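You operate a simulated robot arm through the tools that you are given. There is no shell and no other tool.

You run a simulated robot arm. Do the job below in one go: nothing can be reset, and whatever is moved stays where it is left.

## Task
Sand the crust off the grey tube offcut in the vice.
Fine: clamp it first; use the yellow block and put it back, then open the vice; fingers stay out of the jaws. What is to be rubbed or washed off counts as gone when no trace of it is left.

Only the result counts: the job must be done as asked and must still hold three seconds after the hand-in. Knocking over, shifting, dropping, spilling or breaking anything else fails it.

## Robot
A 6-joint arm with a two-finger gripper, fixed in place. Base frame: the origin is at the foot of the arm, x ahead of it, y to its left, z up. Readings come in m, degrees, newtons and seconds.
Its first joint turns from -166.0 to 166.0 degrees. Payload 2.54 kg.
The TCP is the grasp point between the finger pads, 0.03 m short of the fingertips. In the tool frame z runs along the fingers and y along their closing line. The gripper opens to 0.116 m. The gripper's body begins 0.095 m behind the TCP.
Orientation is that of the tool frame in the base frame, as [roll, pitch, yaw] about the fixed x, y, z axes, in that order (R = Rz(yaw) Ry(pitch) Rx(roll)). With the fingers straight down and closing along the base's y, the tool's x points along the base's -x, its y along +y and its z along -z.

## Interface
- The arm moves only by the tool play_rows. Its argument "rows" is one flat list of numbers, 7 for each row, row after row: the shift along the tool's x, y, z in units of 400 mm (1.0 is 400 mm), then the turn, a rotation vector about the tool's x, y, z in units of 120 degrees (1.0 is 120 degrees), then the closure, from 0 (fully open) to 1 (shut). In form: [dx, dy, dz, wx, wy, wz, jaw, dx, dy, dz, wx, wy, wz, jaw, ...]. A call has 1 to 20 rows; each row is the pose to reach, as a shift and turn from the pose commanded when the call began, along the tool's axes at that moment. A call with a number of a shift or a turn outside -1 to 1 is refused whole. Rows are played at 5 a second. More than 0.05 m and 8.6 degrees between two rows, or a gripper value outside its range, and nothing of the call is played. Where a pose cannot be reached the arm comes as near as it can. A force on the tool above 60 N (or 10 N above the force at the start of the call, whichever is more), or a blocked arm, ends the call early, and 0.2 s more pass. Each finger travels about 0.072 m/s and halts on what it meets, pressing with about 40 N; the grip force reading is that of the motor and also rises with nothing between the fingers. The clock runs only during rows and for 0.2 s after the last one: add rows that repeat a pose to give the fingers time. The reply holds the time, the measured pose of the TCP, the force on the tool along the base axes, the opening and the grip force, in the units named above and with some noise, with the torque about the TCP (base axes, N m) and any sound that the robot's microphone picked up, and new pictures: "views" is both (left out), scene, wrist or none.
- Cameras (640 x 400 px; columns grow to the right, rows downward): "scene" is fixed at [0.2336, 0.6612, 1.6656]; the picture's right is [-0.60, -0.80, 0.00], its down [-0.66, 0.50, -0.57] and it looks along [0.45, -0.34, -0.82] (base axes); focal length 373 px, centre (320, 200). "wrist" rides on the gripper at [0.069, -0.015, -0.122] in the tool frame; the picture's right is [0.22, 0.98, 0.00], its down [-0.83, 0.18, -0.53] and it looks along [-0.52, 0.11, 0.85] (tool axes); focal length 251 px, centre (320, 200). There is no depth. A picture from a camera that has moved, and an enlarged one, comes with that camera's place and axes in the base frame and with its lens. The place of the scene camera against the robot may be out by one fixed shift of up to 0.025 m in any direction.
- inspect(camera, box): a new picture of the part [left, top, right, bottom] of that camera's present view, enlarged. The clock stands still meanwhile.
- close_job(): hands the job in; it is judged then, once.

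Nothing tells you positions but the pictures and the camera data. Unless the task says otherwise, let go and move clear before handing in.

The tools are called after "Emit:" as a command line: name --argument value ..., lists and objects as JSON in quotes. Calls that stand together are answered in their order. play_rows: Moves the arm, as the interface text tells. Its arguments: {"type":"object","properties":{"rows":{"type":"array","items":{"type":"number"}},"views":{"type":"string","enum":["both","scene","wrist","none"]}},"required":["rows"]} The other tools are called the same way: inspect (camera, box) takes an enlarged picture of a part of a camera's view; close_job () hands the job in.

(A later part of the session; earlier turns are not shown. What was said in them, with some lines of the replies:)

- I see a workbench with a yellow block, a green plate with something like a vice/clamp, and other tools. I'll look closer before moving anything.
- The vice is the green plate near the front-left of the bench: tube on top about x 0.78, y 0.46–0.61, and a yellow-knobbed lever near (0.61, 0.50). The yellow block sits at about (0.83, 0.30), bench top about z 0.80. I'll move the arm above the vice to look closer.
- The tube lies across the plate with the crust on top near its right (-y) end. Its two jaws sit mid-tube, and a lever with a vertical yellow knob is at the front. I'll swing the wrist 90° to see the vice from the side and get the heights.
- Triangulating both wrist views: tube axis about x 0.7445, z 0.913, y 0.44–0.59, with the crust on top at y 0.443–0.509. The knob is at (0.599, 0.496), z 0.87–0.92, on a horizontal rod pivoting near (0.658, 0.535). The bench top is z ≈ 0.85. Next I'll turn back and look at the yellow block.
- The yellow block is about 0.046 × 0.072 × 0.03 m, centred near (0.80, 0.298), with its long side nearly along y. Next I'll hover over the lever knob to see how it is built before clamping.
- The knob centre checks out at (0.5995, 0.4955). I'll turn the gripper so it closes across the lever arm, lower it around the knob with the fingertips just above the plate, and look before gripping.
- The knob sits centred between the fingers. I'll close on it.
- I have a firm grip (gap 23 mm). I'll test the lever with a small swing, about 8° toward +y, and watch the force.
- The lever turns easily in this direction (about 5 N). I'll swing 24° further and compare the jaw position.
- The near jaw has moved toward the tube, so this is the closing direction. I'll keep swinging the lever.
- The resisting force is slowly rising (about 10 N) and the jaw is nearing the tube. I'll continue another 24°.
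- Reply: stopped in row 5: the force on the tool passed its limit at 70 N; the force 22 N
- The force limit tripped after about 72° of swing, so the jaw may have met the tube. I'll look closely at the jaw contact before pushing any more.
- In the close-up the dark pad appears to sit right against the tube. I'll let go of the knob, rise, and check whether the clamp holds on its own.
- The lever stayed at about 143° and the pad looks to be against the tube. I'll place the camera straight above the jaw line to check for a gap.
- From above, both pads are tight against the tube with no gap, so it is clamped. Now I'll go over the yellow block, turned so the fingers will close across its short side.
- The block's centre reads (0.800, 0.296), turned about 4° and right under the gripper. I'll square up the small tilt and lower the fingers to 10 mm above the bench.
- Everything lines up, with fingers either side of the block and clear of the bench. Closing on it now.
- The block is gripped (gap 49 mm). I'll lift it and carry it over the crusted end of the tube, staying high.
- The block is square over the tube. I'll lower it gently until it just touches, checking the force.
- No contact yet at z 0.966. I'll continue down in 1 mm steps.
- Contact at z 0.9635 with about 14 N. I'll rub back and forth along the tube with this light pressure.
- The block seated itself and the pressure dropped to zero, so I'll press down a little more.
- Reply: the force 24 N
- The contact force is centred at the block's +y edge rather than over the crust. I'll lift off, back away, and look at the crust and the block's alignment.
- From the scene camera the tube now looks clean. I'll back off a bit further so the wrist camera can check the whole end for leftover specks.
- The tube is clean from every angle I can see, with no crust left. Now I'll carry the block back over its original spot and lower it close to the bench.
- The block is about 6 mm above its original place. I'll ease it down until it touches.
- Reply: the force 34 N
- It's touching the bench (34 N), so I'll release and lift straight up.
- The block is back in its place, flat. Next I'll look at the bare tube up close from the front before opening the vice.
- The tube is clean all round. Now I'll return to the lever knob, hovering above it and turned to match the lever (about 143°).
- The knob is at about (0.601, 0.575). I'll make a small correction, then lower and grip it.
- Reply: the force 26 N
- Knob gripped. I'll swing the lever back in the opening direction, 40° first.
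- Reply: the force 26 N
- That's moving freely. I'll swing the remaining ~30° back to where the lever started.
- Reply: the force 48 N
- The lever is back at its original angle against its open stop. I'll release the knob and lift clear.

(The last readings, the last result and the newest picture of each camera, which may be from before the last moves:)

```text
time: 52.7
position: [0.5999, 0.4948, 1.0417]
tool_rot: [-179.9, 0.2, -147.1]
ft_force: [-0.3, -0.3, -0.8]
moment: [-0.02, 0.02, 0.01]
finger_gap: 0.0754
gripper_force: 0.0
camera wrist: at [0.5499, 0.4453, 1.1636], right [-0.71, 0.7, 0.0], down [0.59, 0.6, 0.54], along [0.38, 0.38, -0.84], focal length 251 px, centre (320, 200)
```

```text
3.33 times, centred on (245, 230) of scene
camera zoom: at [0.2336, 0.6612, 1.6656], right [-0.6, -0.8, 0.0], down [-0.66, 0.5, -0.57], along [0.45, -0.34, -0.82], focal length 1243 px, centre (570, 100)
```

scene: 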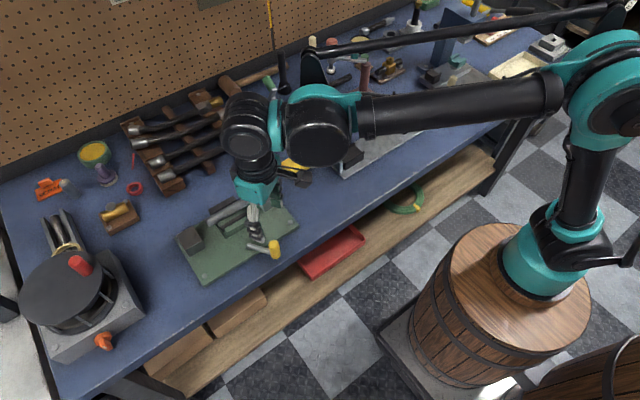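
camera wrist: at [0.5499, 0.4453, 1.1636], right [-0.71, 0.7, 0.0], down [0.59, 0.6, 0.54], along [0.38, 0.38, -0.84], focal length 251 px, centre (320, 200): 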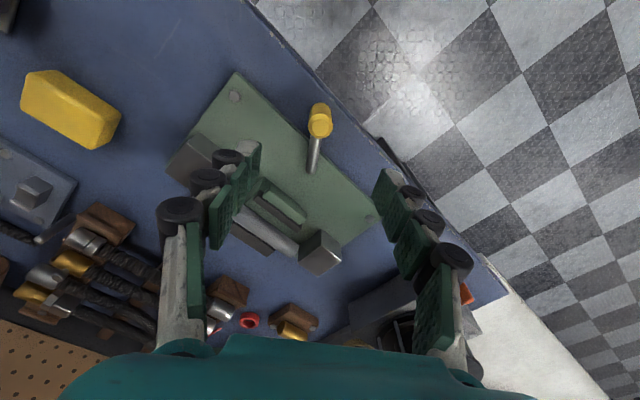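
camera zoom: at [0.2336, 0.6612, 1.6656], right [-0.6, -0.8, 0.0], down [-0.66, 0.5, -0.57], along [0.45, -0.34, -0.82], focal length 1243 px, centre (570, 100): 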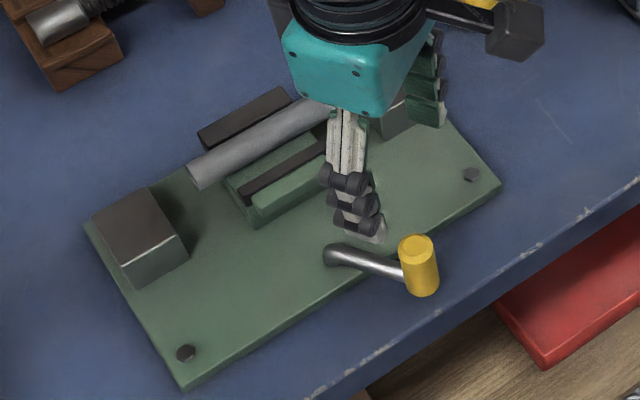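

The jaws are open, and the lever and knob match their starting picture. I'll move the arm clear and take a final look.

Emit:
play_rows --rows '[0.03, 0, -0.09, 0, 0, 0, 0.3, 0.1, -0.02, -0.17, 0, 0, 0, 0.2, 0.19, -0.04, -0.24, 0, 0, 0, 0.1, 0.28, -0.06, -0.3, 0, 0, 0, 0, 0.37, -0.075, -0.35, 0, 0, 0, 0, 0.46, -0.09, -0.39, 0, 0, 0, 0, 0.512, -0.1, -0.4, 0, 0, 0, 0, 0.512, -0.1, -0.4, 0, 0, 0, 0]' --views "both"

Emit:
inspect --camera "scene" --box '[160, 170, 320, 290]'

Emit:
inspect --camera "scene" --box '[200, 180, 280, 235]'

Emit:
inspect --camera "scene" --box '[240, 60, 440, 190]'

```text
time: 54.5
position: [0.4489, 0.3486, 1.201]
tool_rot: [-179.9, 0.2, -147.1]
ft_force: [-0.3, 0.5, 0.7]
moment: [0.0, -0.02, 0.02]
finger_gap: 0.1157
gripper_force: 0.1
camera wrist: at [0.3985, 0.2997, 1.3237], right [-0.71, 0.7, 0.0], down [0.59, 0.6, 0.54], along [0.38, 0.38, -0.84], focal length 251 px, centre (320, 200)
```

scene: 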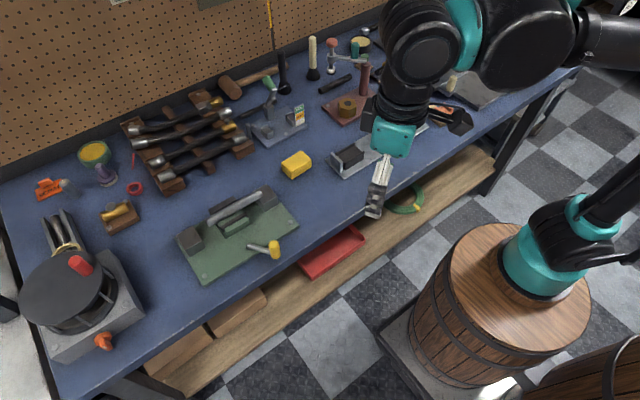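
wrist: 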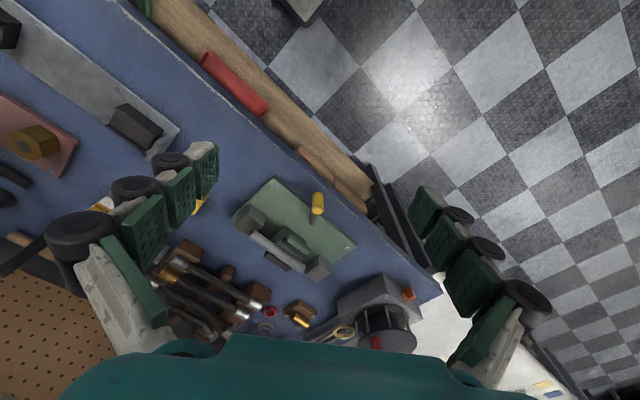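

```text
3.33 times, centred on (240, 230) of scene
camera zoom: at [0.2336, 0.6612, 1.6656], right [-0.6, -0.8, 0.0], down [-0.66, 0.5, -0.57], along [0.45, -0.34, -0.82], focal length 1243 px, centre (587, 100)
```

zoom: 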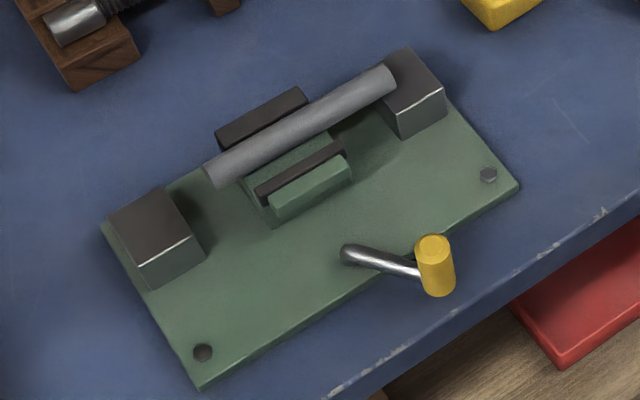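

```text
7.27 times, centred on (240, 208) of scene
camera zoom: at [0.2336, 0.6612, 1.6656], right [-0.6, -0.8, 0.0], down [-0.66, 0.5, -0.57], along [0.45, -0.34, -0.82], focal length 2712 px, centre (902, 146)
```

zoom: 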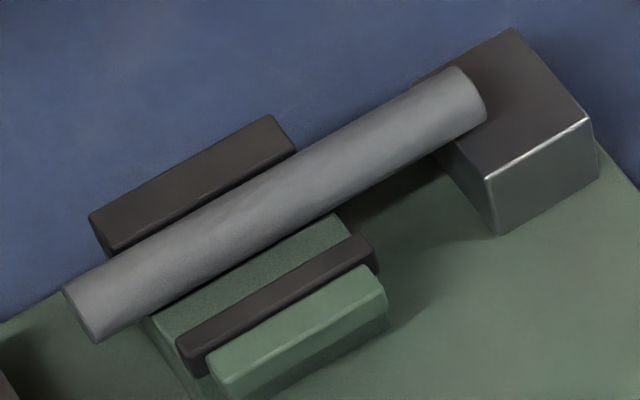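

```text
3.08 times, centred on (340, 125) of scene
camera zoom: at [0.2336, 0.6612, 1.6656], right [-0.6, -0.8, 0.0], down [-0.66, 0.5, -0.57], along [0.45, -0.34, -0.82], focal length 1147 px, centre (258, 431)
```

zoom: 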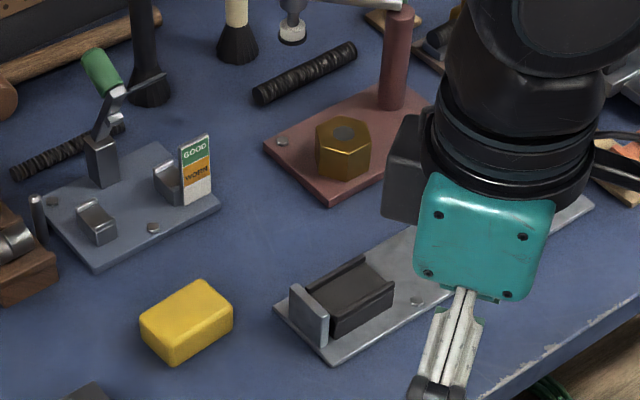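

The tube is clean, the vice is open with its lever where it started, and the yellow block is back in its place. Nothing else has moved and the arm is clear, so I'm handing the job in.

Emit:
close_job

```text
The job is handed in.
```

The crust is off the grey tube: close-up pictures from both cameras showed no trace of it on the top or the sides I could see.

- **Clamping:** I clamped the tube by swinging the lever about 70° until it stopped. That push briefly reached 70 N and ended the move. From above, both jaw pads sat tight on the tube with no gap.
- **Sanding:** I rubbed the crusted end back and forth with the yellow block under light pressure, and two passes cleared it. The fingers stayed above the jaws throughout.
- **Yellow block:** It is back flat on the bench within a few millimetres of where it started.
- **Vice:** It is open, and the lever matches its starting picture.

I saw nothing else moved or knocked, and the arm was let go and clear before I handed the job in.
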